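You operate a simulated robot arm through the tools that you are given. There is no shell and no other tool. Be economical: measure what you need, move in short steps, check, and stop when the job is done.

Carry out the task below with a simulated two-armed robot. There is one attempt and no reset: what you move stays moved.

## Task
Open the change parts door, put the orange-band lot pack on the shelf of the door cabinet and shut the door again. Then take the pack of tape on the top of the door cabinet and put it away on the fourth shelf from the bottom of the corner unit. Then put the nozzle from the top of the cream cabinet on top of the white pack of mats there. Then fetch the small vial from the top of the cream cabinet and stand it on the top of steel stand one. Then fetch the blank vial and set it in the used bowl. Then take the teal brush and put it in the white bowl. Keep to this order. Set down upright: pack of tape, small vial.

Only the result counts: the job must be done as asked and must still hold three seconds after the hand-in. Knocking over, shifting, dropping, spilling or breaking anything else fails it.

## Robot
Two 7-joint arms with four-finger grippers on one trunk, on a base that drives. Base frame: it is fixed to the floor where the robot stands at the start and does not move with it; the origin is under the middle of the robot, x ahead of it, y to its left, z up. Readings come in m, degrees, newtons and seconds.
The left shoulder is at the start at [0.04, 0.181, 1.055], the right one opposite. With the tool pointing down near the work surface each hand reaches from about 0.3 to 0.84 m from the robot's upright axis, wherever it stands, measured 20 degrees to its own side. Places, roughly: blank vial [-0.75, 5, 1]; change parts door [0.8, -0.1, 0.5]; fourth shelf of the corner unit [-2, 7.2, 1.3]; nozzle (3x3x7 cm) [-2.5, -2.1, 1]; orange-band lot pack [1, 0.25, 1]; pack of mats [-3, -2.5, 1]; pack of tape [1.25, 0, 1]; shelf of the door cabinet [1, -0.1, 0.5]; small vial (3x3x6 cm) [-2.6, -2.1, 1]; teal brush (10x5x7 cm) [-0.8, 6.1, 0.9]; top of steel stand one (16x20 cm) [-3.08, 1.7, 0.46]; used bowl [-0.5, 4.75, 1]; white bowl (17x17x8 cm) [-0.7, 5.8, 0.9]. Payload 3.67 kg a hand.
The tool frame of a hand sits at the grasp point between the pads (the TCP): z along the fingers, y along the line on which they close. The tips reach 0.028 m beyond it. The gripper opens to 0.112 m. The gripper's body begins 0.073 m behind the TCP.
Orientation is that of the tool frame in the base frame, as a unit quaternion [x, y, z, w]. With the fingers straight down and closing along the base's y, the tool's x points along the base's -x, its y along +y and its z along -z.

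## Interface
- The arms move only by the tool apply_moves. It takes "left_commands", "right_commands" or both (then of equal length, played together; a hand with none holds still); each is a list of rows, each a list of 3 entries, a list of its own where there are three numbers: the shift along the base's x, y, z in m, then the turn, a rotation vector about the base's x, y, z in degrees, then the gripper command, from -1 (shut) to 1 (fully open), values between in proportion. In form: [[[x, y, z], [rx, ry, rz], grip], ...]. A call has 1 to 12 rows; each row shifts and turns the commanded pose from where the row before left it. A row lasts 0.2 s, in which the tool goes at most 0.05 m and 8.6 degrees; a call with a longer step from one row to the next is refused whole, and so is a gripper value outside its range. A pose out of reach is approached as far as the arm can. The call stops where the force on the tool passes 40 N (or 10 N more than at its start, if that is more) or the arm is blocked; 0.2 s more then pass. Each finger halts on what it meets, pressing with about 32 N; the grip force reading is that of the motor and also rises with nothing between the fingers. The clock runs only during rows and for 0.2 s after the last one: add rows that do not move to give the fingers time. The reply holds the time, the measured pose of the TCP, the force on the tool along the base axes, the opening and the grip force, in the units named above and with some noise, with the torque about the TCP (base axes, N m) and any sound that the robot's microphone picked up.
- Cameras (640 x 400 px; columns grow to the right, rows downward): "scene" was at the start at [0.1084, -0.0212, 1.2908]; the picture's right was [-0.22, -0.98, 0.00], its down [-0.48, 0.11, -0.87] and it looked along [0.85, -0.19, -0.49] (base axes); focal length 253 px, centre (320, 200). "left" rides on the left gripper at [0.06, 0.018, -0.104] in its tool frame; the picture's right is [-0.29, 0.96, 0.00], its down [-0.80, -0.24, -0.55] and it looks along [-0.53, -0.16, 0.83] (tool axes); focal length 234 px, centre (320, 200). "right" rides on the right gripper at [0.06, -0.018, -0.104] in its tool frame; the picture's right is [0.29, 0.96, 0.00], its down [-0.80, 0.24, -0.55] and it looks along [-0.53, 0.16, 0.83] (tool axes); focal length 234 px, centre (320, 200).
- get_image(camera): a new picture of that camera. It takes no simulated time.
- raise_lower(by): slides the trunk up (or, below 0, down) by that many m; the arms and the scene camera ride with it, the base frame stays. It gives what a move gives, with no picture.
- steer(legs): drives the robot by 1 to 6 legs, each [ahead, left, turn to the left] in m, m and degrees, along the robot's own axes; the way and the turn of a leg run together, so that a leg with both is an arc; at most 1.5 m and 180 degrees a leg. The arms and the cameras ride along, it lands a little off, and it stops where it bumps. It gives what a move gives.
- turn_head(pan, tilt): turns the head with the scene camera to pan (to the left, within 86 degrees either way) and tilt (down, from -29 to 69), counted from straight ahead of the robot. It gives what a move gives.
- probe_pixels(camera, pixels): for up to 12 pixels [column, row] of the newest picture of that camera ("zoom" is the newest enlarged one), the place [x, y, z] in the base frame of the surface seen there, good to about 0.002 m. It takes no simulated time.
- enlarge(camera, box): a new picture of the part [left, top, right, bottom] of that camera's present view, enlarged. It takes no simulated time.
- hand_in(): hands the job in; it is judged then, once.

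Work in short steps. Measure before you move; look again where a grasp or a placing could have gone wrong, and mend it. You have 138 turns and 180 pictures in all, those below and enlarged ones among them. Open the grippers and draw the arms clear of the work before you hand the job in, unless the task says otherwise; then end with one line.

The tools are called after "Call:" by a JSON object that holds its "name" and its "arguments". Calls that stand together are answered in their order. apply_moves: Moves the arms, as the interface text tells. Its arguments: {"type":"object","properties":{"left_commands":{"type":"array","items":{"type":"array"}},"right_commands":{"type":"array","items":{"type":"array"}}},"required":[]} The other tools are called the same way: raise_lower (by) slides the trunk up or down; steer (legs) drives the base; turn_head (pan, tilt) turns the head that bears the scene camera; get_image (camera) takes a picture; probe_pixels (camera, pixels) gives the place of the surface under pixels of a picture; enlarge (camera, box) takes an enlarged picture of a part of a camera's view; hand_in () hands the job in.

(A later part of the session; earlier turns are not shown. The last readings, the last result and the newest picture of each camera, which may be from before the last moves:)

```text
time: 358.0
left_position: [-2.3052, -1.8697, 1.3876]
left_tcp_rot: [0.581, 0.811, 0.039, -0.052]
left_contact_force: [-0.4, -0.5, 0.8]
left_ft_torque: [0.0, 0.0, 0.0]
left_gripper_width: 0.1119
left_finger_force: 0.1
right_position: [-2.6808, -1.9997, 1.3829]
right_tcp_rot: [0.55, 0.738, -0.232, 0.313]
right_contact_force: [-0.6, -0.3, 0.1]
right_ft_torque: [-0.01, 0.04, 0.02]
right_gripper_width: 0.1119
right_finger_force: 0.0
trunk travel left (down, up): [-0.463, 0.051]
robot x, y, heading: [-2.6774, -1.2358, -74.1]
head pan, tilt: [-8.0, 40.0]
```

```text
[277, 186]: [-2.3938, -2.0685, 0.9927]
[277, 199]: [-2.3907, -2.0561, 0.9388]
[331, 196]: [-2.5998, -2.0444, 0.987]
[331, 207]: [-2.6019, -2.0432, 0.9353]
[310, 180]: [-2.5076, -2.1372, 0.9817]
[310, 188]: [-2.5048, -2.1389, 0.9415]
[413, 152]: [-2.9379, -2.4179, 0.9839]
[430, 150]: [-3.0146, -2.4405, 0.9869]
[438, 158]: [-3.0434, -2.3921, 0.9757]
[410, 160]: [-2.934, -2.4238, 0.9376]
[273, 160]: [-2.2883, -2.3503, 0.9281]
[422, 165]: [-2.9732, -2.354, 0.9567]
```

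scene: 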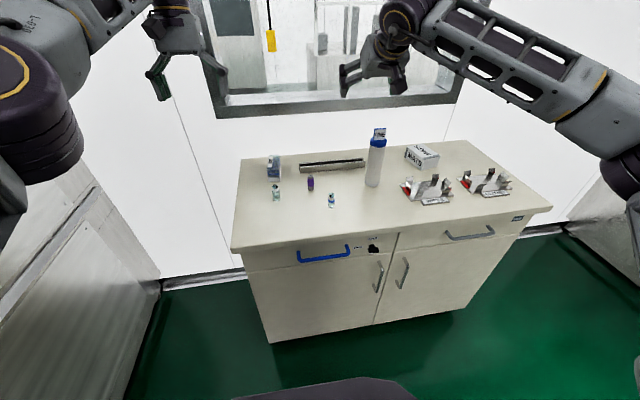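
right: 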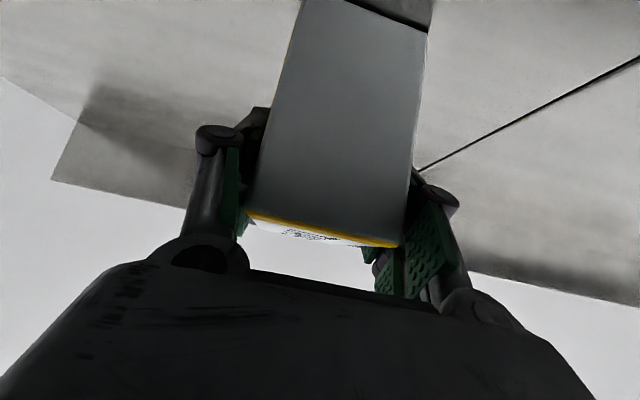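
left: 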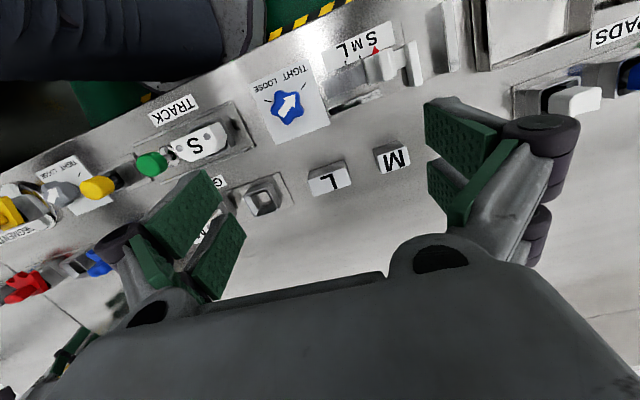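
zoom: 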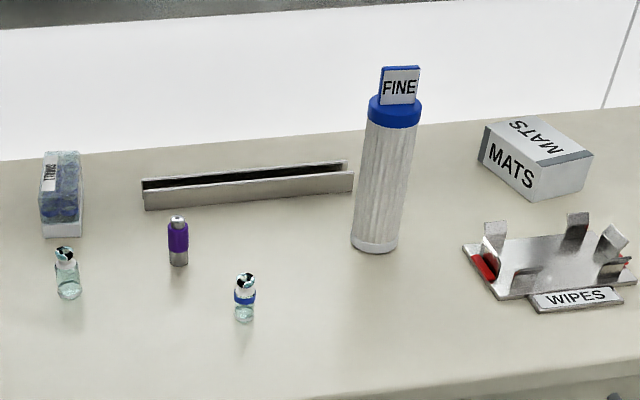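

Nozzle (purple) at (-2.506,-2.148), small blue-band vial at (-2.60,-2.055), top z≈0.93, mats at (-2.995,-2.43). The left hand is already nearly vertical; I use it for the nozzle. I position and lower it above.

Call:
{"name": "steer", "arguments": {"legs": [[0.211, -0.274, 0]]}}

Call:
{"name": "apply_moves", "arguments": {"left_commands": [[[0, 0, -0.045], [-7.1, -2.24, 0], 0.2], [[0, 0, -0.045], [0, 0, 0], 0.2], [[0, 0, -0.045], [0, 0, 0], 0.2], [[0, 0, -0.045], [0, 0, 0], 0.2], [[0, 0, -0.045], [0, 0, 0], 0.2], [[0, 0, -0.035], [0, 0, 0], 0.2], [[0, 0, 0], [0, 0, 0], 0.2]]}}

Call:
{"name": "get_image", "arguments": {"camera": "scene"}}

Call:
{"name": "enlarge", "arguments": {"camera": "scene", "box": [220, 120, 470, 260]}}

```text
time: 360.2
left_position: [-2.5007, -2.1423, 1.3886]
left_tcp_rot: [0.582, 0.81, 0.038, -0.053]
left_contact_force: [0.3, -0.4, -0.1]
left_ft_torque: [-0.03, 0.04, 0.01]
left_gripper_width: 0.1121
left_finger_force: 0.1
right_position: [-2.8766, -2.2728, 1.3855]
right_tcp_rot: [0.551, 0.738, -0.232, 0.312]
right_contact_force: [0.1, 0.2, -0.7]
right_ft_torque: [-0.01, -0.01, 0.0]
right_gripper_width: 0.1119
right_finger_force: 0.0
trunk travel left (down, up): [-0.463, 0.051]
robot x, y, heading: [-2.8713, -1.5117, -74.2]
head pan, tilt: [-8.0, 40.0]
```

```text
time: 361.8
left_position: [-2.5001, -2.1471, 1.1267]
left_tcp_rot: [0.583, 0.812, 0.0, 0.0]
left_contact_force: [0.4, 0.0, 0.3]
left_ft_torque: [0.0, 0.0, -0.02]
left_gripper_width: 0.0671
left_finger_force: 0.1
right_position: [-2.8782, -2.275, 1.3838]
right_tcp_rot: [0.551, 0.738, -0.231, 0.313]
right_contact_force: [-0.3, 0.0, -0.7]
right_ft_torque: [0.01, 0.0, -0.01]
right_gripper_width: 0.1122
right_finger_force: 0.1
trunk travel left (down, up): [-0.463, 0.051]
robot x, y, heading: [-2.8726, -1.5132, -74.3]
head pan, tilt: [-8.0, 40.0]
```

```text
51 pictures are left
```

scene: 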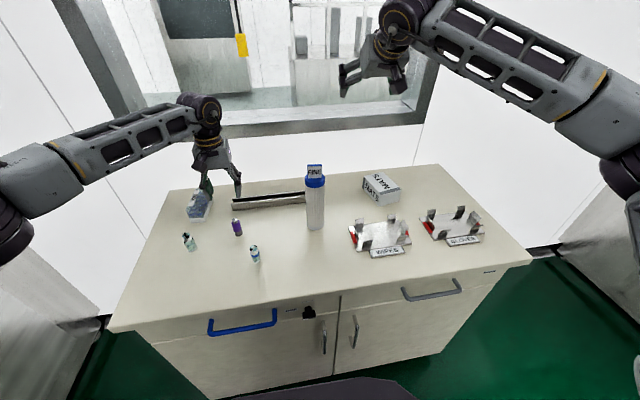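

```text
2.56 times, centred on (345, 190) of scene
```

zoom: 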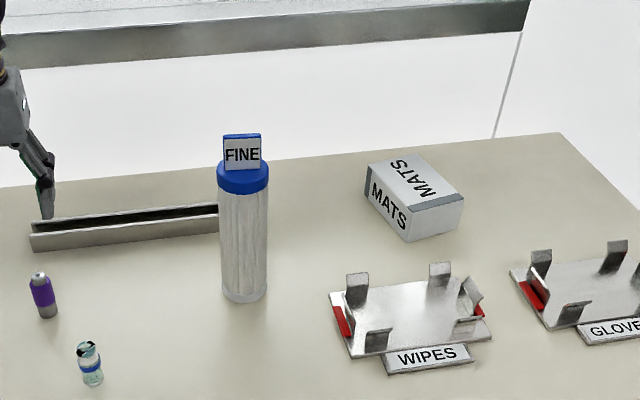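

Probing nozzle, vial and the mats' top corners at this closer range.

Call:
{"name": "probe_pixels", "arguments": {"camera": "zoom", "pixels": [[40, 276], [43, 295], [48, 313], [88, 347], [92, 378], [376, 168], [420, 157], [456, 196], [414, 203], [417, 180], [242, 138], [90, 365]]}}

```text
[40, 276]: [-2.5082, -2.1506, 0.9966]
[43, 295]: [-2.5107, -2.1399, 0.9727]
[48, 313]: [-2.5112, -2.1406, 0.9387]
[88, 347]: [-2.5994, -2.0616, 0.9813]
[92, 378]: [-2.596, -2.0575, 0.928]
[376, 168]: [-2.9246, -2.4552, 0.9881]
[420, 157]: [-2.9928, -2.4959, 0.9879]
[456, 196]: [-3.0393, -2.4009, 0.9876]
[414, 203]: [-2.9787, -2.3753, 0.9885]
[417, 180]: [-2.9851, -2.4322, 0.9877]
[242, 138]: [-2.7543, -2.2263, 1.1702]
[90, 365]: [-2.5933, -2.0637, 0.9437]
```

Nozzle axis (-2.509,-2.153). I lower, grip, and lift well clear.

Call:
{"name": "apply_moves", "arguments": {"left_commands": [[[-0.004, -0.003, -0.04], [0, 0, 0], 0.2], [[-0.003, -0.002, -0.04], [0, 0, 0], 0.2], [[-0.002, -0.001, -0.04], [0, 0, 0], 0.2], [[0, 0, -0.039], [0, 0, 0], 0.2], [[0, 0, 0], [0, 0, 0], -1], [[0, 0, 0], [0, 0, 0], -1], [[0, 0, 0], [0, 0, 0], -1], [[0, 0, 0.04], [0, 0, 0], -1], [[0, 0, 0.05], [0, 0, 0], -1], [[0, 0, 0.05], [0, 0, 0], -1], [[0, 0, 0.05], [0, 0, 0], -1], [[0, 0, 0.05], [0, 0, 0], -1]]}}

Call:
{"name": "apply_moves", "arguments": {"left_commands": [[[0, 0, 0.05], [0, 0, 0], -1], [[0, 0, 0.04], [0, 0, 0], -1]]}}

Call:
{"name": "get_image", "arguments": {"camera": "left"}}

```text
time: 364.4
left_position: [-2.5118, -2.1484, 1.2093]
left_tcp_rot: [0.583, 0.812, 0.002, 0.0]
left_contact_force: [-0.2, 1.1, -1.5]
left_ft_torque: [0.01, -0.03, 0.0]
left_gripper_width: 0.0225
left_finger_force: 31.8
right_position: [-2.879, -2.2758, 1.3848]
right_tcp_rot: [0.551, 0.738, -0.232, 0.313]
right_contact_force: [0.2, 0.4, -1.0]
right_ft_torque: [-0.01, -0.03, 0.01]
right_gripper_width: 0.1119
right_finger_force: 0.2
trunk travel left (down, up): [-0.463, 0.051]
robot x, y, heading: [-2.8696, -1.5093, -73.8]
head pan, tilt: [-8.0, 40.0]
```

```text
time: 365.0
left_position: [-2.5125, -2.1486, 1.3011]
left_tcp_rot: [0.584, 0.812, 0.002, -0.001]
left_contact_force: [-1.0, 0.1, -1.4]
left_ft_torque: [-0.02, -0.05, 0.03]
left_gripper_width: 0.0224
left_finger_force: 32.2
right_position: [-2.8798, -2.2744, 1.3834]
right_tcp_rot: [0.55, 0.738, -0.231, 0.314]
right_contact_force: [-0.4, 0.0, -0.4]
right_ft_torque: [-0.04, 0.01, 0.0]
right_gripper_width: 0.1122
right_finger_force: 0.2
trunk travel left (down, up): [-0.463, 0.051]
robot x, y, heading: [-2.8723, -1.5104, -74.2]
head pan, tilt: [-8.0, 40.0]
```

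```text
49 pictures are left
```

left: 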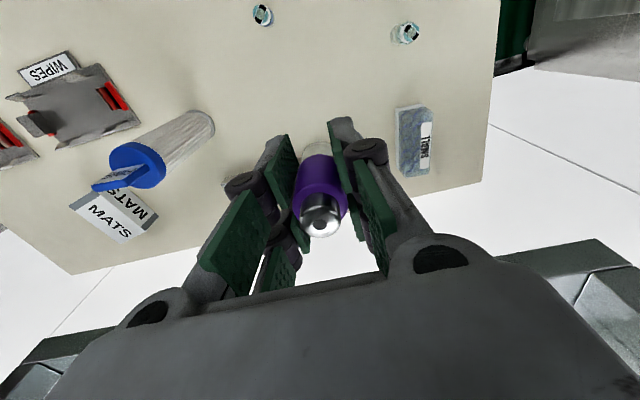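

Nozzle is gripped upright (22 mm). I carry it over the mats pack.

Call:
{"name": "steer", "arguments": {"legs": [[0.0, -0.531, 0], [0.142, 0, 0]]}}

Call:
{"name": "enlarge", "arguments": {"camera": "left", "box": [200, 0, 440, 240]}}

```text
time: 369.1
left_position: [-2.9868, -2.43, 1.3021]
left_tcp_rot: [0.581, 0.814, 0.001, 0.001]
left_contact_force: [0.2, 0.9, -1.7]
left_ft_torque: [0.02, -0.01, 0.03]
left_gripper_width: 0.0225
left_finger_force: 32.5
right_position: [-3.3537, -2.5584, 1.3848]
right_tcp_rot: [0.547, 0.74, -0.231, 0.316]
right_contact_force: [0.0, 0.1, 1.1]
right_ft_torque: [0.03, -0.01, -0.02]
right_gripper_width: 0.1118
right_finger_force: 0.0
trunk travel left (down, up): [-0.463, 0.051]
robot x, y, heading: [-3.3498, -1.7965, -73.5]
head pan, tilt: [-8.0, 40.0]
```

```text
1.67 times, centred on (320, 120) of left
```

zoom: 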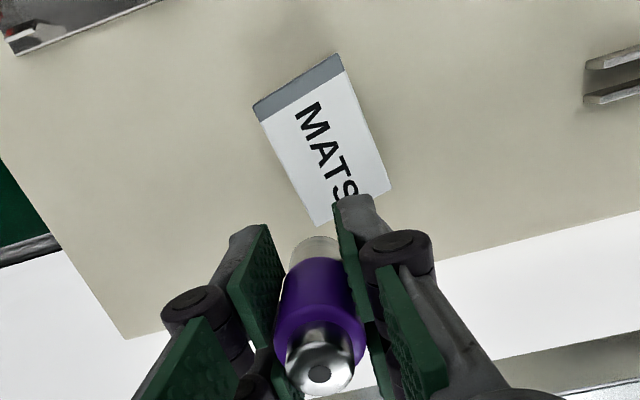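

Centred within 3 mm. I lower onto the mats pack, release and rise.

Call:
{"name": "apply_moves", "arguments": {"left_commands": [[[0.001, -0.001, -0.05], [0, 0, 0], -1], [[0.001, -0.001, -0.05], [0, 0, 0], -1], [[0, 0, -0.05], [0, 0, 0], -1], [[0, 0, -0.05], [0, 0, 0], -1], [[0, 0, -0.045], [0, 0, 0], -1], [[0, 0, -0.022], [0, 0, 0], -1], [[0, 0, -0.008], [0, 0, 0], -1], [[0, 0, 0], [0, 0, 0], -1]]}}

Call:
{"name": "apply_moves", "arguments": {"left_commands": [[[0, 0, 0], [0, 0, 0], -0.4], [[0, 0, 0], [0, 0, 0], 0.1], [[0, 0, 0.02], [0, 0, 0], 0.2], [[0, 0, 0.05], [0, 0, 0], 0.2], [[0, 0, 0.05], [0, 0, 0], 0.2], [[0, 0, 0.05], [0, 0, 0], 0.2], [[0, 0, 0.05], [0, 0, 0], 0.2], [[0, 0, 0.05], [0, 0, 0], 0.2]]}}

Call:
{"name": "enlarge", "arguments": {"camera": "left", "box": [200, 0, 440, 240]}}

```text
time: 370.9
left_position: [-2.982, -2.435, 1.0308]
left_tcp_rot: [0.581, 0.814, -0.001, 0.001]
left_contact_force: [2.2, 0.0, 10.7]
left_ft_torque: [0.0, -0.07, 0.0]
left_gripper_width: 0.0227
left_finger_force: 32.2
right_position: [-3.3526, -2.5588, 1.3839]
right_tcp_rot: [0.549, 0.74, -0.231, 0.313]
right_contact_force: [-0.7, 0.9, 0.1]
right_ft_torque: [0.02, -0.02, 0.0]
right_gripper_width: 0.112
right_finger_force: 0.1
trunk travel left (down, up): [-0.463, 0.051]
robot x, y, heading: [-3.3448, -1.7986, -73.8]
head pan, tilt: [-8.0, 40.0]
```

```text
time: 372.7
left_position: [-2.9853, -2.436, 1.2978]
left_tcp_rot: [0.581, 0.814, 0.001, 0.001]
left_contact_force: [0.2, -0.1, 0.4]
left_ft_torque: [-0.02, 0.02, -0.05]
left_gripper_width: 0.0672
left_finger_force: 0.2
right_position: [-3.3548, -2.5594, 1.3849]
right_tcp_rot: [0.549, 0.739, -0.231, 0.314]
right_contact_force: [-0.2, 0.1, -0.2]
right_ft_torque: [0.02, -0.03, -0.01]
right_gripper_width: 0.1122
right_finger_force: 0.0
trunk travel left (down, up): [-0.463, 0.051]
robot x, y, heading: [-3.3472, -1.7946, -73.5]
head pan, tilt: [-8.0, 40.0]
```

```text
1.67 times, centred on (320, 120) of left
```

zoom: 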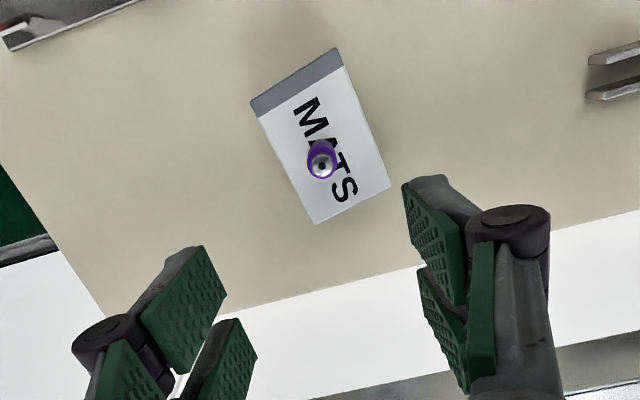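

Nozzle stands on the mats pack. Next the small blue-band vial at ≈(-2.593,-2.069): I position the left hand over it and look down.

Call:
{"name": "steer", "arguments": {"legs": [[-0.241, 0, 0], [0, 0.48, 0]]}}

Call:
{"name": "apply_moves", "arguments": {"left_commands": [[[0, 0, -0.05], [0, 0, 0], 0.2], [[0, 0, -0.05], [0, 0, 0], 0.2], [[0, 0, -0.05], [0, 0, 0], 0.2]]}}

Call:
{"name": "get_image", "arguments": {"camera": "left"}}

Call:
{"name": "get_image", "arguments": {"camera": "scene"}}

```text
time: 377.1
left_position: [-2.5818, -2.0692, 1.2966]
left_tcp_rot: [0.577, 0.817, 0.002, -0.001]
left_contact_force: [0.3, 0.9, 0.5]
left_ft_torque: [0.01, -0.03, -0.02]
left_gripper_width: 0.0676
left_finger_force: 0.1
right_position: [-2.9493, -2.1957, 1.383]
right_tcp_rot: [0.545, 0.742, -0.229, 0.316]
right_contact_force: [-0.5, 0.0, 0.7]
right_ft_torque: [-0.02, -0.04, -0.04]
right_gripper_width: 0.112
right_finger_force: 0.0
trunk travel left (down, up): [-0.463, 0.051]
robot x, y, heading: [-2.9522, -1.431, -73.3]
head pan, tilt: [-8.0, 40.0]
```

```text
time: 377.9
left_position: [-2.5792, -2.0711, 1.145]
left_tcp_rot: [0.578, 0.816, 0.0, 0.0]
left_contact_force: [-0.2, 0.3, 0.6]
left_ft_torque: [0.01, -0.02, 0.02]
left_gripper_width: 0.0672
left_finger_force: 0.0
right_position: [-2.9478, -2.1962, 1.3838]
right_tcp_rot: [0.545, 0.742, -0.23, 0.314]
right_contact_force: [1.0, 0.1, -0.2]
right_ft_torque: [-0.02, 0.0, -0.02]
right_gripper_width: 0.1119
right_finger_force: 0.0
trunk travel left (down, up): [-0.463, 0.051]
robot x, y, heading: [-2.9539, -1.4321, -73.0]
head pan, tilt: [-8.0, 40.0]
```

```text
46 pictures are left
```

left: 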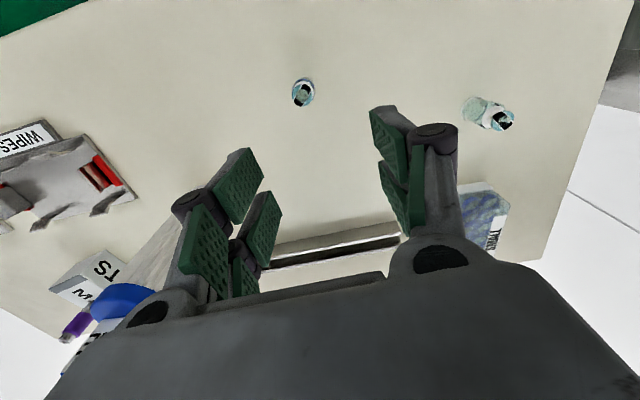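

```text
45 pictures are left
```

scene: 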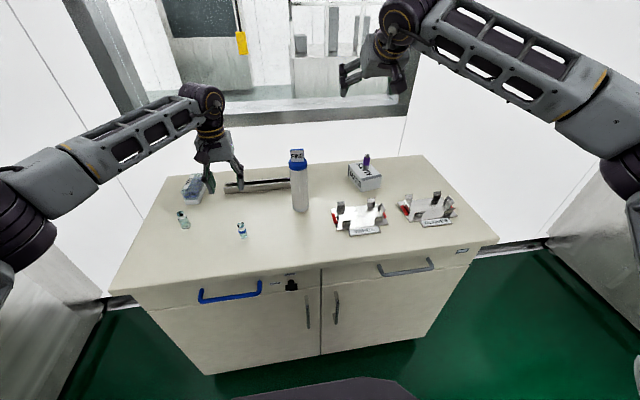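

The vial appears at (302,92) in the left view; I probe it, and correct then grip.

Call:
{"name": "probe_pixels", "arguments": {"camera": "left", "pixels": [[302, 95], [303, 88], [302, 104], [295, 95], [310, 95]]}}

Call:
{"name": "probe_pixels", "arguments": {"camera": "scene", "pixels": [[240, 224], [242, 233], [239, 229], [245, 229]]}}

```text
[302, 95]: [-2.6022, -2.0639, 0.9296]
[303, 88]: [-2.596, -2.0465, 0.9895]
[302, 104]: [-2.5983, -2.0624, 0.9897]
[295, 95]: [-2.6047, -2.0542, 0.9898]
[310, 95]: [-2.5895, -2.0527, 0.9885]
```

```text
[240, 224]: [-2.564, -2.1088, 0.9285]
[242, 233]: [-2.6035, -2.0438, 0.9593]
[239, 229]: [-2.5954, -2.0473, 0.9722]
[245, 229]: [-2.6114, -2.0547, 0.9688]
```

Vial centre (-2.597,-2.0545), top 0.9895. Correct, descend, grip, lift.

Call:
{"name": "apply_moves", "arguments": {"left_commands": [[[-0.018, 0.0165, 0], [0, 0, 0], 0.2], [[0, 0, -0.046], [0, 0, 0], 0.2], [[0, 0, -0.046], [0, 0, 0], 0.2], [[0, 0, -0.046], [0, 0, 0], 0.2], [[0, 0, -0.045], [0, 0, 0], 0.2], [[0, 0, 0], [0, 0, 0], -1], [[0, 0, 0], [0, 0, 0], -1], [[0, 0, 0], [0, 0, 0], -1], [[0, 0, 0.03], [0, 0, 0], -1], [[0, 0, 0.05], [0, 0, 0], -1], [[0, 0, 0.05], [0, 0, 0], -1], [[0, 0, 0.05], [0, 0, 0], -1]]}}

Call:
{"name": "turn_head", "arguments": {"pan": 86, "tilt": 20}}

Call:
{"name": "get_image", "arguments": {"camera": "scene"}}

Call:
{"name": "get_image", "arguments": {"camera": "left"}}

```text
time: 380.5
left_position: [-2.5979, -2.0513, 1.1439]
left_tcp_rot: [0.578, 0.816, 0.001, -0.001]
left_contact_force: [-0.7, -0.2, 0.3]
left_ft_torque: [0.0, -0.02, 0.0]
left_gripper_width: 0.0199
left_finger_force: 31.8
right_position: [-2.9483, -2.1942, 1.3842]
right_tcp_rot: [0.545, 0.742, -0.229, 0.315]
right_contact_force: [-0.4, -0.8, 0.6]
right_ft_torque: [-0.02, 0.0, -0.01]
right_gripper_width: 0.112
right_finger_force: 0.0
trunk travel left (down, up): [-0.463, 0.051]
robot x, y, heading: [-2.9506, -1.4311, -73.2]
head pan, tilt: [-8.0, 40.0]
```

```text
time: 382.2
left_position: [-2.5978, -2.0513, 1.1433]
left_tcp_rot: [0.577, 0.817, 0.001, -0.001]
left_contact_force: [0.0, 1.3, 0.1]
left_ft_torque: [0.01, 0.02, -0.02]
left_gripper_width: 0.02
left_finger_force: 31.8
right_position: [-2.9477, -2.1954, 1.3839]
right_tcp_rot: [0.545, 0.743, -0.229, 0.314]
right_contact_force: [-0.2, -0.3, 0.6]
right_ft_torque: [0.01, 0.01, 0.02]
right_gripper_width: 0.1121
right_finger_force: 0.0
trunk travel left (down, up): [-0.463, 0.051]
robot x, y, heading: [-2.9528, -1.4329, -73.0]
head pan, tilt: [85.9, 20.0]
```

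```text
44 pictures are left
```

scene: 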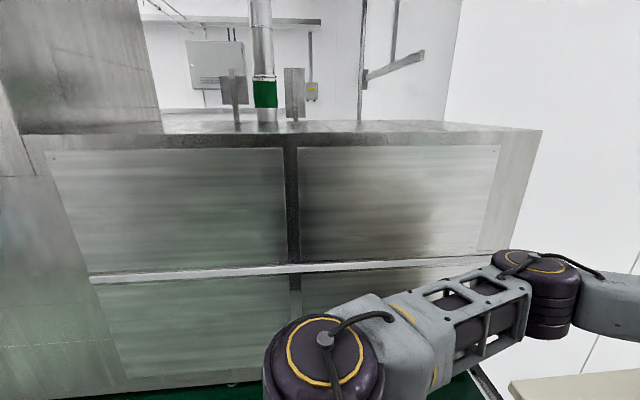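

```text
43 pictures are left
```

left: 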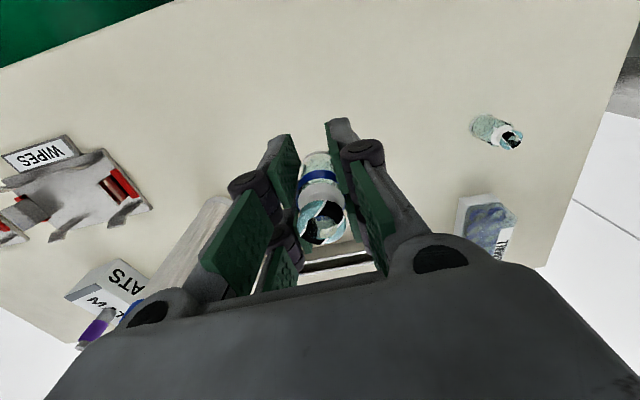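

Vial is gripped upright. I probe the tunnel's back face to plan the way north, back off from the cabinet, turn round and look.

Call:
{"name": "probe_pixels", "arguments": {"camera": "scene", "pixels": [[170, 200], [400, 200], [60, 300], [30, 100], [240, 385], [10, 250]]}}

Call:
{"name": "steer", "arguments": {"legs": [[-0.6, 0, 0], [0, 0, 90], [0, 0, 91]]}}

Call:
{"name": "turn_head", "arguments": {"pan": 0, "tilt": 25}}

Call:
{"name": "get_image", "arguments": {"camera": "scene"}}

```text
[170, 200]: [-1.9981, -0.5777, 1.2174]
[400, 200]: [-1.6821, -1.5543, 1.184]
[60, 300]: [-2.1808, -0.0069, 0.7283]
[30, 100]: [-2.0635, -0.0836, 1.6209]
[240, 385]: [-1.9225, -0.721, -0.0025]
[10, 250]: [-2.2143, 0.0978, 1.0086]
```

```text
time: 394.1
left_position: [-3.4953, -0.2562, 1.1438]
left_tcp_rot: [0.826, -0.564, 0.0, 0.001]
left_contact_force: [-0.3, -0.6, -0.3]
left_ft_torque: [-0.02, 0.01, -0.01]
left_gripper_width: 0.0195
left_finger_force: 32.1
right_position: [-3.1506, -0.1018, 1.3844]
right_tcp_rot: [0.75, -0.534, -0.319, -0.225]
right_contact_force: [0.2, -0.8, -0.1]
right_ft_torque: [0.03, 0.0, 0.01]
right_gripper_width: 0.1119
right_finger_force: 0.0
trunk travel left (down, up): [-0.463, 0.051]
robot x, y, heading: [-3.1268, -0.8685, 108.7]
head pan, tilt: [85.9, 20.0]
```

```text
time: 395.7
left_position: [-3.4973, -0.256, 1.1437]
left_tcp_rot: [0.825, -0.565, 0.0, 0.001]
left_contact_force: [0.8, -0.1, 0.0]
left_ft_torque: [-0.02, -0.03, 0.02]
left_gripper_width: 0.0195
left_finger_force: 31.6
right_position: [-3.1516, -0.1021, 1.3849]
right_tcp_rot: [0.75, -0.535, -0.318, -0.226]
right_contact_force: [0.2, 0.4, 0.0]
right_ft_torque: [-0.01, -0.01, 0.03]
right_gripper_width: 0.1119
right_finger_force: 0.1
trunk travel left (down, up): [-0.463, 0.051]
robot x, y, heading: [-3.1221, -0.8626, 108.4]
head pan, tilt: [0.0, 25.0]
```

```text
42 pictures are left
```

scene: 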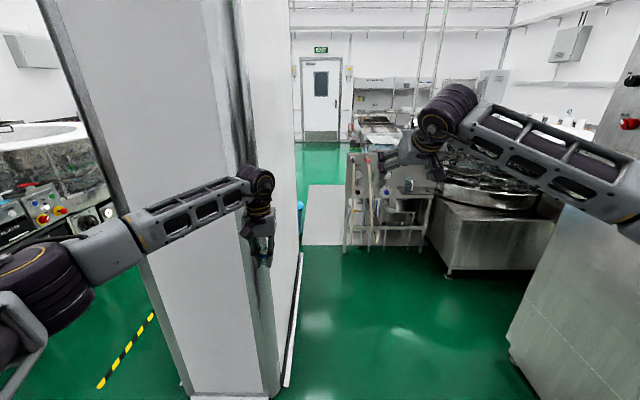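

I look for steel stand one near (-3.08,1.7): enlarging the region by the trough end.

Call:
{"name": "enlarge", "arguments": {"camera": "scene", "box": [330, 140, 510, 290]}}

Call:
{"name": "probe_pixels", "arguments": {"camera": "zoom", "pixels": [[230, 190], [260, 190], [290, 195], [200, 185], [100, 200], [330, 215], [400, 230], [230, 240], [60, 240], [170, 100], [280, 130], [430, 300]]}}

```text
2.67 times, centred on (420, 215) of scene
```

zoom: 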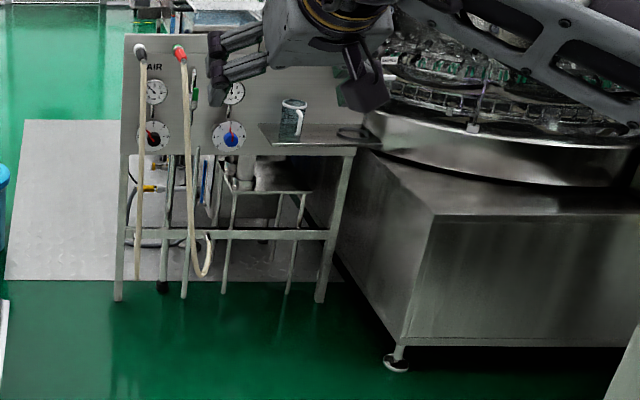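

```text
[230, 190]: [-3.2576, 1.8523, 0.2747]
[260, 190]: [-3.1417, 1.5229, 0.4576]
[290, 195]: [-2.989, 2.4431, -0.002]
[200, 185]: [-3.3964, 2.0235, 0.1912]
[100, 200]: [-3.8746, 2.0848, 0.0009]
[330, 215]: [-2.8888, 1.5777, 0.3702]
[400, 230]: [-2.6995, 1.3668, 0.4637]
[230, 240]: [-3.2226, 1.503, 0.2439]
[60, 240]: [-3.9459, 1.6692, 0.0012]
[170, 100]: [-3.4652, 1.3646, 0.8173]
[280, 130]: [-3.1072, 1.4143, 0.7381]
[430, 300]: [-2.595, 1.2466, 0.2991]
```

The stand (top z≈0.458, front edge near (-3.14,1.52)) sits behind the service panel/ledge. I drive up to it and look down at it.

Call:
{"name": "steer", "arguments": {"legs": [[0, -0.45, 0], [1.35, -0.08, 0]]}}

Call:
{"name": "turn_head", "arguments": {"pan": -5, "tilt": 42}}

Call:
{"name": "get_image", "arguments": {"camera": "scene"}}

Call:
{"name": "enlarge", "arguments": {"camera": "scene", "box": [200, 100, 440, 300]}}

Call:
{"name": "probe_pixels", "arguments": {"camera": "zoom", "pixels": [[100, 100], [200, 100], [300, 100], [400, 100], [100, 200], [200, 200], [300, 200], [400, 200], [500, 200], [200, 300], [300, 300], [400, 300]]}}

```text
time: 405.2
left_position: [-3.4369, 1.2175, 1.1441]
left_tcp_rot: [0.827, -0.562, -0.001, 0.0]
left_contact_force: [-0.4, 0.9, -0.4]
left_ft_torque: [0.0, -0.01, 0.01]
left_gripper_width: 0.0197
left_finger_force: 32.0
right_position: [-3.0927, 1.3746, 1.3841]
right_tcp_rot: [0.752, -0.531, -0.319, -0.223]
right_contact_force: [-0.8, -0.4, 0.0]
right_ft_torque: [-0.01, 0.01, 0.0]
right_gripper_width: 0.1119
right_finger_force: 0.0
trunk travel left (down, up): [-0.463, 0.051]
robot x, y, heading: [-3.0626, 0.6112, 108.7]
head pan, tilt: [0.0, 25.0]
```

```text
time: 406.0
left_position: [-3.4372, 1.2182, 1.1433]
left_tcp_rot: [0.827, -0.562, 0.0, 0.001]
left_contact_force: [0.7, 0.1, -0.6]
left_ft_torque: [0.02, -0.02, -0.01]
left_gripper_width: 0.0194
left_finger_force: 31.9
right_position: [-3.0924, 1.3756, 1.3829]
right_tcp_rot: [0.752, -0.531, -0.319, -0.224]
right_contact_force: [0.3, 0.2, 0.7]
right_ft_torque: [-0.01, -0.02, 0.01]
right_gripper_width: 0.112
right_finger_force: 0.0
trunk travel left (down, up): [-0.463, 0.051]
robot x, y, heading: [-3.062, 0.6117, 108.9]
head pan, tilt: [-5.0, 42.0]
```

```text
40 pictures are left
```

scene: 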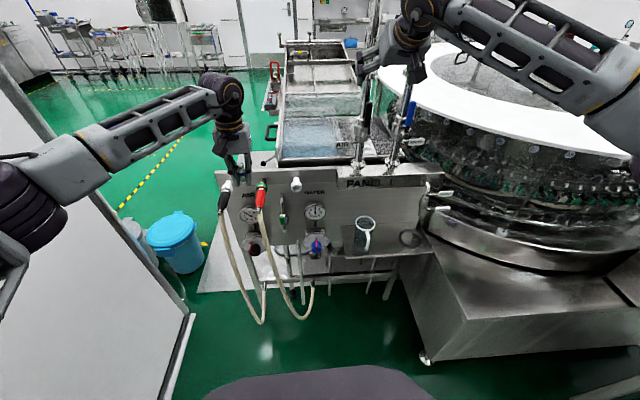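

```text
2.00 times, centred on (320, 200) of scene
```

zoom: 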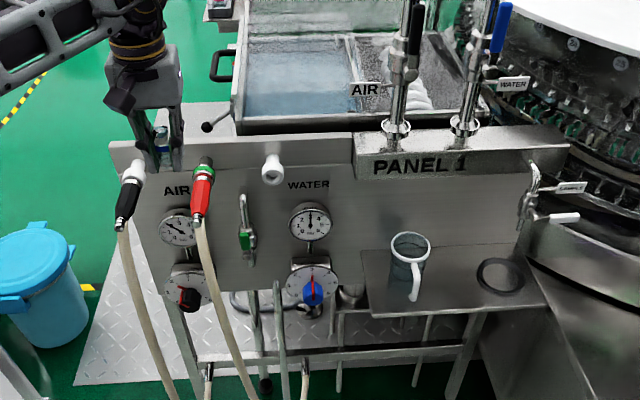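

```text
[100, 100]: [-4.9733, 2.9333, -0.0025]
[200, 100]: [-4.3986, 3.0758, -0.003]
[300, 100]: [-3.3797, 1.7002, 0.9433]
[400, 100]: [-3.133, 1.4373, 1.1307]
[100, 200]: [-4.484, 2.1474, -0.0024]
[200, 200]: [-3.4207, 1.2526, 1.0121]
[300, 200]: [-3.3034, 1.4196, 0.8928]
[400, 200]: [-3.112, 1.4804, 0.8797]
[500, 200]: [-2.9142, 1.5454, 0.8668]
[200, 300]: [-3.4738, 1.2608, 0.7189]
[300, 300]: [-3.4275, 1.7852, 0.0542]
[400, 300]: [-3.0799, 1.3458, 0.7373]
```

The stand lies under the trough behind the panel ledge, reachable only from the front with a low pitched hand, so the vial must be regrasped by the right hand. I return to the cabinet, set the vial down upright and rise.

Call:
{"name": "steer", "arguments": {"legs": [[-1.35, 0.08, 0], [0, 0.45, 0], [0, 0, -90], [0, 0, -91], [0.6, 0, 0]]}}

Call:
{"name": "apply_moves", "arguments": {"left_commands": [[[0, 0, -0.046], [0, 0, 0], -1], [[0, 0, -0.046], [0, 0, 0], -1], [[0, 0, -0.046], [0, 0, 0], -1], [[0, 0, -0.03], [0, 0, 0], -1], [[0, 0, -0.012], [0, 0, 0], -1], [[0, 0, 0], [0, 0, 0], -1]]}}

Call:
{"name": "get_image", "arguments": {"camera": "left"}}

```text
time: 426.9
left_position: [-2.5603, -2.0205, 1.1447]
left_tcp_rot: [0.569, 0.822, 0.0, 0.0]
left_contact_force: [-0.4, 0.1, -0.5]
left_ft_torque: [0.01, 0.0, 0.0]
left_gripper_width: 0.0192
left_finger_force: 31.5
right_position: [-2.908, -2.1728, 1.3841]
right_tcp_rot: [0.538, 0.747, -0.228, 0.318]
right_contact_force: [0.7, 0.8, -0.3]
right_ft_torque: [-0.02, 0.0, 0.0]
right_gripper_width: 0.112
right_finger_force: 0.0
trunk travel left (down, up): [-0.463, 0.051]
robot x, y, heading: [-2.9262, -1.4091, -71.8]
head pan, tilt: [-5.0, 42.0]
```

```text
time: 428.3
left_position: [-2.5597, -2.0222, 0.9644]
left_tcp_rot: [0.569, 0.823, 0.001, 0.0]
left_contact_force: [0.5, 0.3, -0.6]
left_ft_torque: [0.01, -0.01, 0.0]
left_gripper_width: 0.0193
left_finger_force: 32.5
right_position: [-2.9071, -2.1743, 1.3838]
right_tcp_rot: [0.538, 0.747, -0.227, 0.317]
right_contact_force: [-0.1, 0.3, 0.0]
right_ft_torque: [0.01, -0.02, 0.01]
right_gripper_width: 0.1119
right_finger_force: 0.0
trunk travel left (down, up): [-0.463, 0.051]
robot x, y, heading: [-2.9291, -1.4094, -72.0]
head pan, tilt: [-5.0, 42.0]
```

```text
38 pictures are left
```

left: 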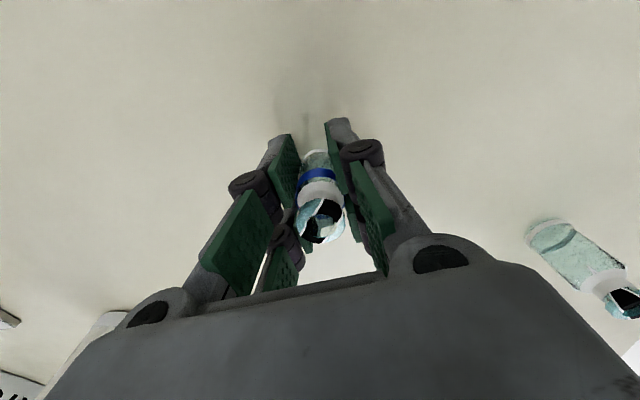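

Vial is at the surface. I release it, raise the left hand, and bring the right hand (pitch ~36°) to a pregrasp behind the vial.

Call:
{"name": "apply_moves", "arguments": {"left_commands": [[[0, 0, -0.002], [0, 0, 0], -1], [[0, 0, 0], [0, 0, 0], -0.6], [[0, 0, 0], [0, 0, 0], 0], [[0, 0, 0.03], [0, 0, 0], 0.2], [[0, 0, 0.05], [0, 0, 0], 0.2], [[0, 0, 0.05], [0, 0, 0], 0.2], [[0, 0, 0.05], [0, 0, 0], 0.2], [[0, 0, 0.05], [0, 0, 0], 0.2], [[0, 0, 0.05], [0, 0, 0], 0.2]]}}

Call:
{"name": "steer", "arguments": {"legs": [[-0.123, 0, 0], [0, 0.375, 0]]}}

Call:
{"name": "apply_moves", "arguments": {"right_commands": [[[0, 0, -0.048], [-7.6, -2.55, 0], 0.2], [[0, 0, -0.048], [0, 0, 0], 0.2], [[0, 0, -0.048], [0, 0, 0], 0.2], [[0, 0, -0.048], [0, 0, 0], 0.2], [[0, 0, -0.048], [0, 0, 0], 0.2], [[0, 0, -0.048], [0, 0, 0], 0.2], [[0, 0, -0.045], [0, 0, 0], 0.2], [[0, 0, 0], [0, 0, 0], 0.2]]}}

Call:
{"name": "get_image", "arguments": {"camera": "right"}}

Call:
{"name": "get_image", "arguments": {"camera": "scene"}}

```text
time: 430.3
left_position: [-2.5619, -2.0205, 1.244]
left_tcp_rot: [0.569, 0.822, 0.001, -0.001]
left_contact_force: [-0.5, -0.8, 0.2]
left_ft_torque: [-0.03, -0.01, -0.02]
left_gripper_width: 0.0672
left_finger_force: 0.0
right_position: [-2.9085, -2.1722, 1.3855]
right_tcp_rot: [0.537, 0.748, -0.226, 0.319]
right_contact_force: [0.3, 0.2, 0.7]
right_ft_torque: [0.05, 0.0, -0.04]
right_gripper_width: 0.1121
right_finger_force: 0.0
trunk travel left (down, up): [-0.463, 0.051]
robot x, y, heading: [-2.9287, -1.41, -71.9]
head pan, tilt: [-5.0, 42.0]
```

```text
time: 433.6
left_position: [-2.2425, -1.7845, 1.2441]
left_tcp_rot: [0.567, 0.824, 0.001, 0.0]
left_contact_force: [0.3, 1.9, -0.4]
left_ft_torque: [0.0, -0.03, 0.0]
left_gripper_width: 0.0672
left_finger_force: 0.1
right_position: [-2.5867, -1.9382, 1.3844]
right_tcp_rot: [0.536, 0.749, -0.225, 0.318]
right_contact_force: [-0.7, 0.2, -0.1]
right_ft_torque: [0.03, 0.0, 0.0]
right_gripper_width: 0.1119
right_finger_force: 0.1
trunk travel left (down, up): [-0.463, 0.051]
robot x, y, heading: [-2.6099, -1.1711, -71.7]
head pan, tilt: [-5.0, 42.0]
```

```text
time: 435.4
left_position: [-2.24, -1.7849, 1.2431]
left_tcp_rot: [0.567, 0.823, 0.0, 0.0]
left_contact_force: [0.1, 0.4, -0.3]
left_ft_torque: [0.02, 0.02, -0.01]
left_gripper_width: 0.0671
left_finger_force: 0.0
right_position: [-2.5869, -1.9353, 1.0488]
right_tcp_rot: [0.518, 0.725, -0.263, 0.37]
right_contact_force: [-0.3, 0.1, 0.6]
right_ft_torque: [-0.02, 0.01, 0.03]
right_gripper_width: 0.0671
right_finger_force: 0.0
trunk travel left (down, up): [-0.463, 0.051]
robot x, y, heading: [-2.6079, -1.1745, -71.5]
head pan, tilt: [-5.0, 42.0]
```

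```text
37 pictures are left
```

right: 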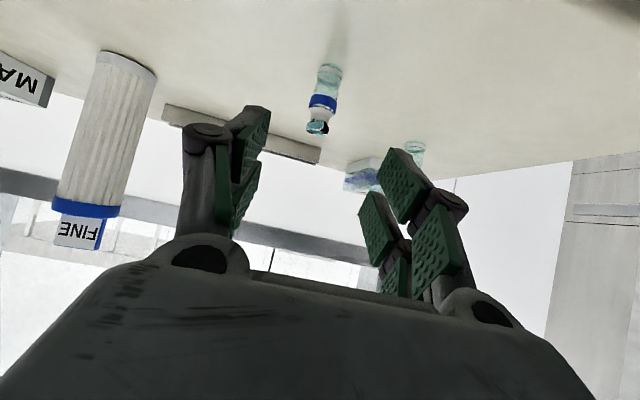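

```text
36 pictures are left
```

scene: 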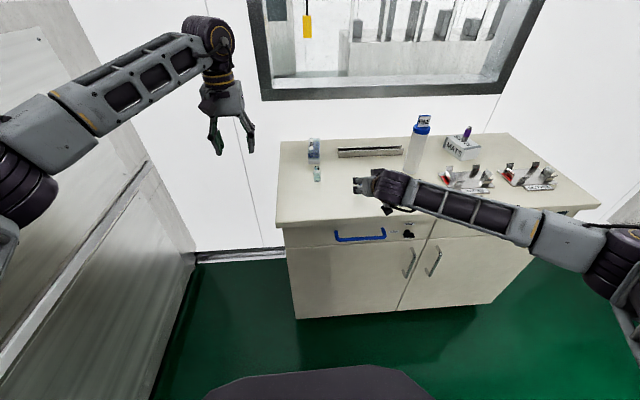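

The vial stands upright and the right hand is aligned. I grip it near its cap, lift, tuck the left arm back, and drive round to the panel with the trunk lowered.

Call:
{"name": "apply_moves", "arguments": {"right_commands": [[[0.009, -0.03, -0.0222], [0, 0, 0], 0.2], [[0.009, -0.03, -0.0222], [0, 0, 0], 0.2], [[0.009, -0.03, -0.0222], [0, 0, 0], 0.2], [[0, 0, 0], [0, 0, 0], -0.5], [[0, 0, 0], [0, 0, 0], -1], [[0, 0, 0], [0, 0, 0], -1], [[0, 0, 0.03], [0, 0, 0], -1], [[0, 0, 0.05], [0, 0, 0], -1], [[0, 0, 0.05], [0, 0, 0], -1]]}}

Call:
{"name": "get_image", "arguments": {"camera": "right"}}

Call:
{"name": "apply_moves", "arguments": {"left_commands": [[[-0.0143, 0.0427, 0.02], [0, 0, 0], 0.2], [[-0.0143, 0.0427, 0.02], [0, 0, 0], 0.2], [[-0.0143, 0.0427, 0.02], [0, 0, 0], 0.2], [[-0.0143, 0.0427, 0.02], [0, 0, 0], 0.2], [[-0.0143, 0.0427, 0.02], [0, 0, 0], 0.2], [[-0.0143, 0.0427, 0.02], [0, 0, 0], 0.2], [[-0.0143, 0.0427, 0.02], [0, 0, 0], 0.2]]}}

Call:
{"name": "steer", "arguments": {"legs": [[0, -0.5, 0], [-0.5, 0, 0], [0, 0, 90], [0, 0, 90], [0, -0.65, 0], [1.1, -0.05, 0]]}}

Call:
{"name": "raise_lower", "arguments": {"by": -0.44}}

Call:
{"name": "get_image", "arguments": {"camera": "right"}}

Call:
{"name": "get_image", "arguments": {"camera": "scene"}}

```text
time: 437.4
left_position: [-2.2413, -1.7839, 1.2436]
left_tcp_rot: [0.567, 0.824, 0.0, 0.0]
left_contact_force: [-0.1, -0.6, 0.0]
left_ft_torque: [-0.02, -0.01, -0.03]
left_gripper_width: 0.0672
left_finger_force: 0.0
right_position: [-2.5578, -2.0293, 1.115]
right_tcp_rot: [0.518, 0.725, -0.263, 0.369]
right_contact_force: [0.2, 0.3, 0.3]
right_ft_torque: [-0.04, 0.02, 0.03]
right_gripper_width: 0.0175
right_finger_force: 32.1
trunk travel left (down, up): [-0.463, 0.051]
robot x, y, heading: [-2.6095, -1.172, -71.4]
head pan, tilt: [-5.0, 42.0]
```

```text
35 pictures are left
```

right: 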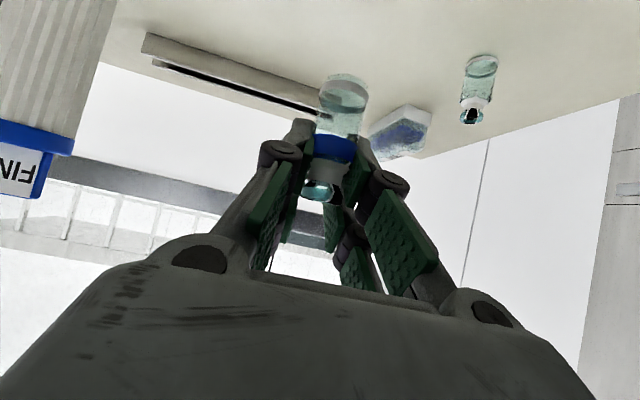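

```text
time: 439.0
left_position: [-2.3412, -1.4868, 1.3831]
left_tcp_rot: [0.566, 0.824, 0.001, 0.001]
left_contact_force: [0.5, 0.7, 0.3]
left_ft_torque: [-0.05, -0.01, 0.04]
left_gripper_width: 0.0672
left_finger_force: 0.0
right_position: [-2.5589, -2.0289, 1.1169]
right_tcp_rot: [0.518, 0.725, -0.263, 0.37]
right_contact_force: [-0.3, -0.2, 0.2]
right_ft_torque: [0.0, 0.03, 0.01]
right_gripper_width: 0.0183
right_finger_force: 31.7
trunk travel left (down, up): [-0.463, 0.051]
robot x, y, heading: [-2.6136, -1.1729, -71.9]
head pan, tilt: [-5.0, 42.0]
```

```text
time: 461.9
left_position: [-3.2402, 0.7444, 1.3838]
left_tcp_rot: [0.825, -0.565, 0.001, 0.0]
left_contact_force: [-0.8, 0.4, -0.2]
left_ft_torque: [-0.01, 0.01, 0.01]
left_gripper_width: 0.0672
left_finger_force: 0.1
right_position: [-3.0246, 1.2865, 1.1155]
right_tcp_rot: [0.726, -0.517, -0.37, -0.262]
right_contact_force: [-0.2, -0.6, 0.4]
right_ft_torque: [0.01, 0.02, 0.03]
right_gripper_width: 0.0209
right_finger_force: 32.6
trunk travel left (down, up): [-0.463, 0.051]
robot x, y, heading: [-2.9727, 0.4328, 108.5]
head pan, tilt: [-5.0, 42.0]
```

```text
refused: -0.44 is not a number from -0.4 to 0.4
```

```text
34 pictures are left
```

right: 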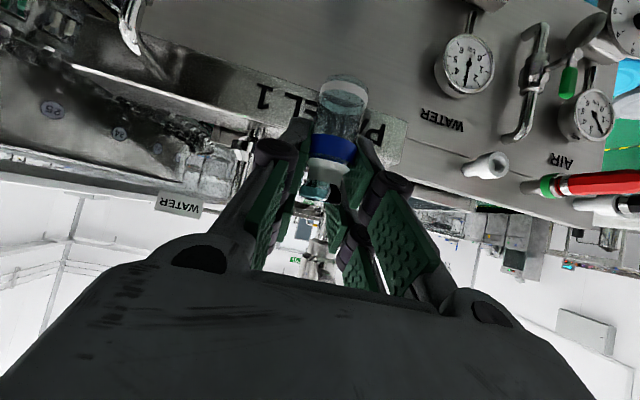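

```text
33 pictures are left
```

scene: 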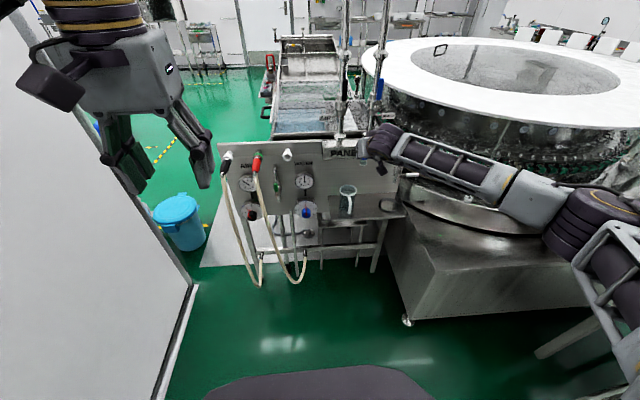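

Vial held upright. I back off 0.3 m before lowering (ledge ahead), lower the trunk 0.4 and the arm a further 0.2, then look under the ledge.

Call:
{"name": "steer", "arguments": {"legs": [[-0.3, 0, 0]]}}

Call:
{"name": "raise_lower", "arguments": {"by": -0.4}}

Call:
{"name": "apply_moves", "arguments": {"right_commands": [[[0, 0, -0.04], [0, 0, 0], -1], [[0, 0, -0.04], [0, 0, 0], -1], [[0, 0, -0.04], [0, 0, 0], -1], [[0, 0, -0.035], [0, 0, 0], -1]]}}

Call:
{"name": "get_image", "arguments": {"camera": "right"}}

Call:
{"name": "turn_head", "arguments": {"pan": -2, "tilt": 35}}

Call:
{"name": "enlarge", "arguments": {"camera": "scene", "box": [200, 90, 440, 290]}}

```text
time: 464.0
left_position: [-3.1462, 0.4665, 1.3819]
left_tcp_rot: [0.824, -0.567, 0.0, 0.002]
left_contact_force: [-0.1, 0.7, 0.0]
left_ft_torque: [-0.01, 0.02, 0.05]
left_gripper_width: 0.0672
left_finger_force: 0.0
right_position: [-2.928, 1.0064, 1.1146]
right_tcp_rot: [0.725, -0.519, -0.368, -0.263]
right_contact_force: [0.7, -1.1, 0.2]
right_ft_torque: [-0.01, 0.02, 0.03]
right_gripper_width: 0.0209
right_finger_force: 32.3
trunk travel left (down, up): [-0.463, 0.051]
robot x, y, heading: [-2.8765, 0.1496, 108.6]
head pan, tilt: [-5.0, 42.0]
```

```text
time: 467.8
left_position: [-3.1443, 0.4649, 0.9811]
left_tcp_rot: [0.824, -0.567, 0.0, 0.0]
left_contact_force: [0.4, 0.2, 0.1]
left_ft_torque: [0.02, 0.03, 0.01]
left_gripper_width: 0.0672
left_finger_force: 0.1
right_position: [-2.9259, 1.0052, 0.714]
right_tcp_rot: [0.724, -0.519, -0.369, -0.264]
right_contact_force: [0.3, -0.3, 0.5]
right_ft_torque: [-0.02, 0.05, 0.03]
right_gripper_width: 0.0209
right_finger_force: 31.7
trunk travel left (down, up): [-0.063, 0.451]
robot x, y, heading: [-2.8767, 0.1497, 108.2]
head pan, tilt: [-5.0, 42.0]
```

```text
time: 468.8
left_position: [-3.1453, 0.4641, 0.9818]
left_tcp_rot: [0.824, -0.567, 0.001, 0.001]
left_contact_force: [-0.5, 0.0, -0.1]
left_ft_torque: [-0.05, -0.02, -0.02]
left_gripper_width: 0.0671
left_finger_force: 0.0
right_position: [-2.9283, 1.0035, 0.5581]
right_tcp_rot: [0.726, -0.517, -0.37, -0.261]
right_contact_force: [-0.8, 0.3, 0.4]
right_ft_torque: [0.0, -0.01, 0.04]
right_gripper_width: 0.0206
right_finger_force: 31.8
trunk travel left (down, up): [-0.063, 0.451]
robot x, y, heading: [-2.8762, 0.1493, 108.1]
head pan, tilt: [-5.0, 42.0]
```

```text
32 pictures are left
```

right: 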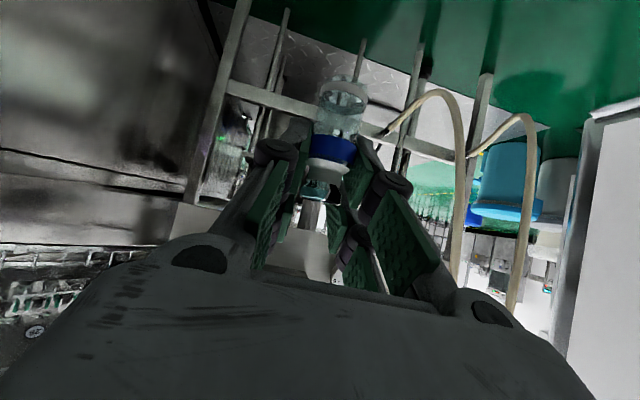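

```text
time: 469.5
left_position: [-3.1452, 0.4653, 0.9813]
left_tcp_rot: [0.824, -0.567, 0.001, 0.002]
left_contact_force: [0.2, -0.1, -0.1]
left_ft_torque: [0.03, 0.0, -0.01]
left_gripper_width: 0.0673
left_finger_force: 0.0
right_position: [-2.9277, 1.0049, 0.5596]
right_tcp_rot: [0.724, -0.52, -0.368, -0.264]
right_contact_force: [-0.4, 0.4, 0.6]
right_ft_torque: [0.0, 0.02, -0.02]
right_gripper_width: 0.0205
right_finger_force: 31.6
trunk travel left (down, up): [-0.063, 0.451]
robot x, y, heading: [-2.8787, 0.146, 108.5]
head pan, tilt: [-2.0, 35.0]
```

```text
2.00 times, centred on (320, 190) of scene
```

zoom: 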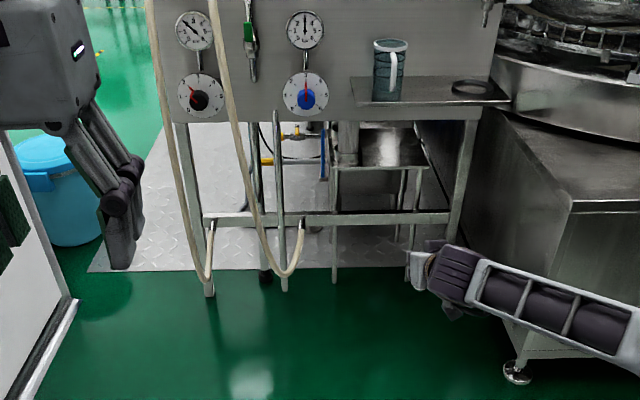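

The stand's top edge shows at zoom (335–428,165) with a steel cylinder behind/over it. I probe its extents and the opening.

Call:
{"name": "probe_pixels", "arguments": {"camera": "zoom", "pixels": [[338, 166], [380, 166], [424, 166], [355, 160], [345, 150], [390, 145], [420, 140], [430, 102], [470, 180], [380, 218], [350, 130], [324, 160]]}}

Call:
{"name": "enlarge", "arguments": {"camera": "scene", "box": [350, 140, 440, 200]}}

```text
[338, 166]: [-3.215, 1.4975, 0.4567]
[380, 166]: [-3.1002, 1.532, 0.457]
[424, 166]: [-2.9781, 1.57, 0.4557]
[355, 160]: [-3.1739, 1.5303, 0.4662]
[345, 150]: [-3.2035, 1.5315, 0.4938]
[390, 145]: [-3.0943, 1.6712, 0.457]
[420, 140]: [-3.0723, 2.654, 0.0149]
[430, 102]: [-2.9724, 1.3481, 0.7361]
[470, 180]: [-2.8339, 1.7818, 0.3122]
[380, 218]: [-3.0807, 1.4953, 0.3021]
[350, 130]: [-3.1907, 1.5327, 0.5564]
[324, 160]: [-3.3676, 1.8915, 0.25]
```

```text
6.67 times, centred on (395, 170) of scene
```

zoom: 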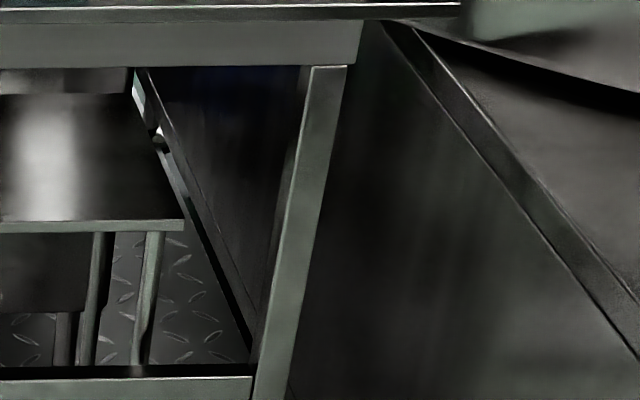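

The top is flat and free (front edge y≈1.54 at x≈-3.07). I flatten the pitch to ~27° to pass under the ledge, set height 0.535 and drive in.

Call:
{"name": "apply_moves", "arguments": {"right_commands": [[[0, 0, -0.012], [8.06, 2.7, 0], -1], [[0, 0, -0.012], [0, 0, 0], -1], [[0, 0, 0], [0, 0, 0], -1]]}}

Call:
{"name": "steer", "arguments": {"legs": [[0.35, -0.043, 0], [0.25, 0, 0]]}}

Call:
{"name": "get_image", "arguments": {"camera": "right"}}

Call:
{"name": "get_image", "arguments": {"camera": "scene"}}

```text
time: 470.3
left_position: [-3.1452, 0.4653, 0.9799]
left_tcp_rot: [0.823, -0.568, 0.0, 0.0]
left_contact_force: [1.1, 0.6, 0.1]
left_ft_torque: [0.02, 0.02, 0.0]
left_gripper_width: 0.0673
left_finger_force: 0.0
right_position: [-2.9264, 1.0038, 0.5426]
right_tcp_rot: [0.715, -0.512, -0.387, -0.276]
right_contact_force: [-0.3, 0.6, -0.9]
right_ft_torque: [0.0, -0.04, -0.02]
right_gripper_width: 0.0205
right_finger_force: 31.9
right hand out of reach, approached as far as the arm can: row 1
trunk travel left (down, up): [-0.063, 0.451]
robot x, y, heading: [-2.8771, 0.1489, 108.4]
head pan, tilt: [-2.0, 35.0]
```

```text
time: 473.9
left_position: [-3.2823, 1.0098, 0.9808]
left_tcp_rot: [0.823, -0.568, 0.0, 0.001]
left_contact_force: [0.4, -0.3, 0.3]
left_ft_torque: [0.0, -0.03, -0.02]
left_gripper_width: 0.0673
left_finger_force: 0.2
right_position: [-3.059, 1.5451, 0.5405]
right_tcp_rot: [0.716, -0.513, -0.386, -0.275]
right_contact_force: [1.9, -8.9, 4.3]
right_ft_torque: [0.57, 0.06, -0.17]
right_gripper_width: 0.0208
right_finger_force: 32.1
trunk travel left (down, up): [-0.063, 0.451]
robot x, y, heading: [-3.0146, 0.6952, 108.0]
head pan, tilt: [-2.0, 35.0]
stopped in leg 2: the force on the tool passed its limit at 269 N (the readings are from after the stop); the commanded pose is now the measured one
```

```text
29 pictures are left
```

right: 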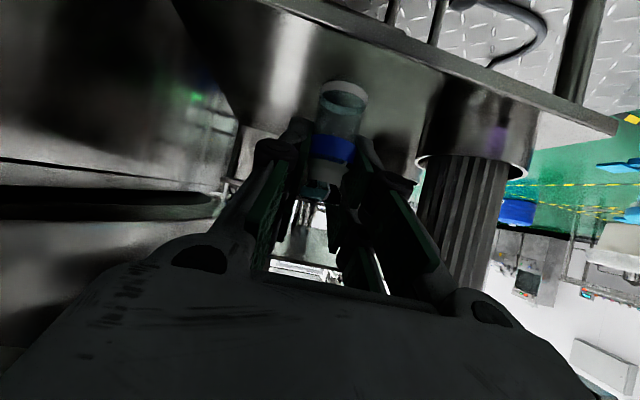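

```text
28 pictures are left
```

scene: 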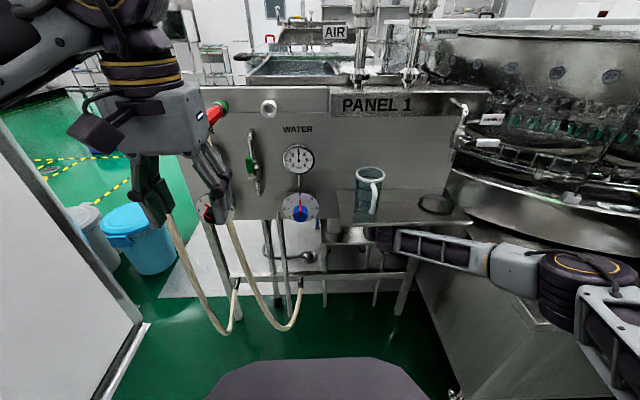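

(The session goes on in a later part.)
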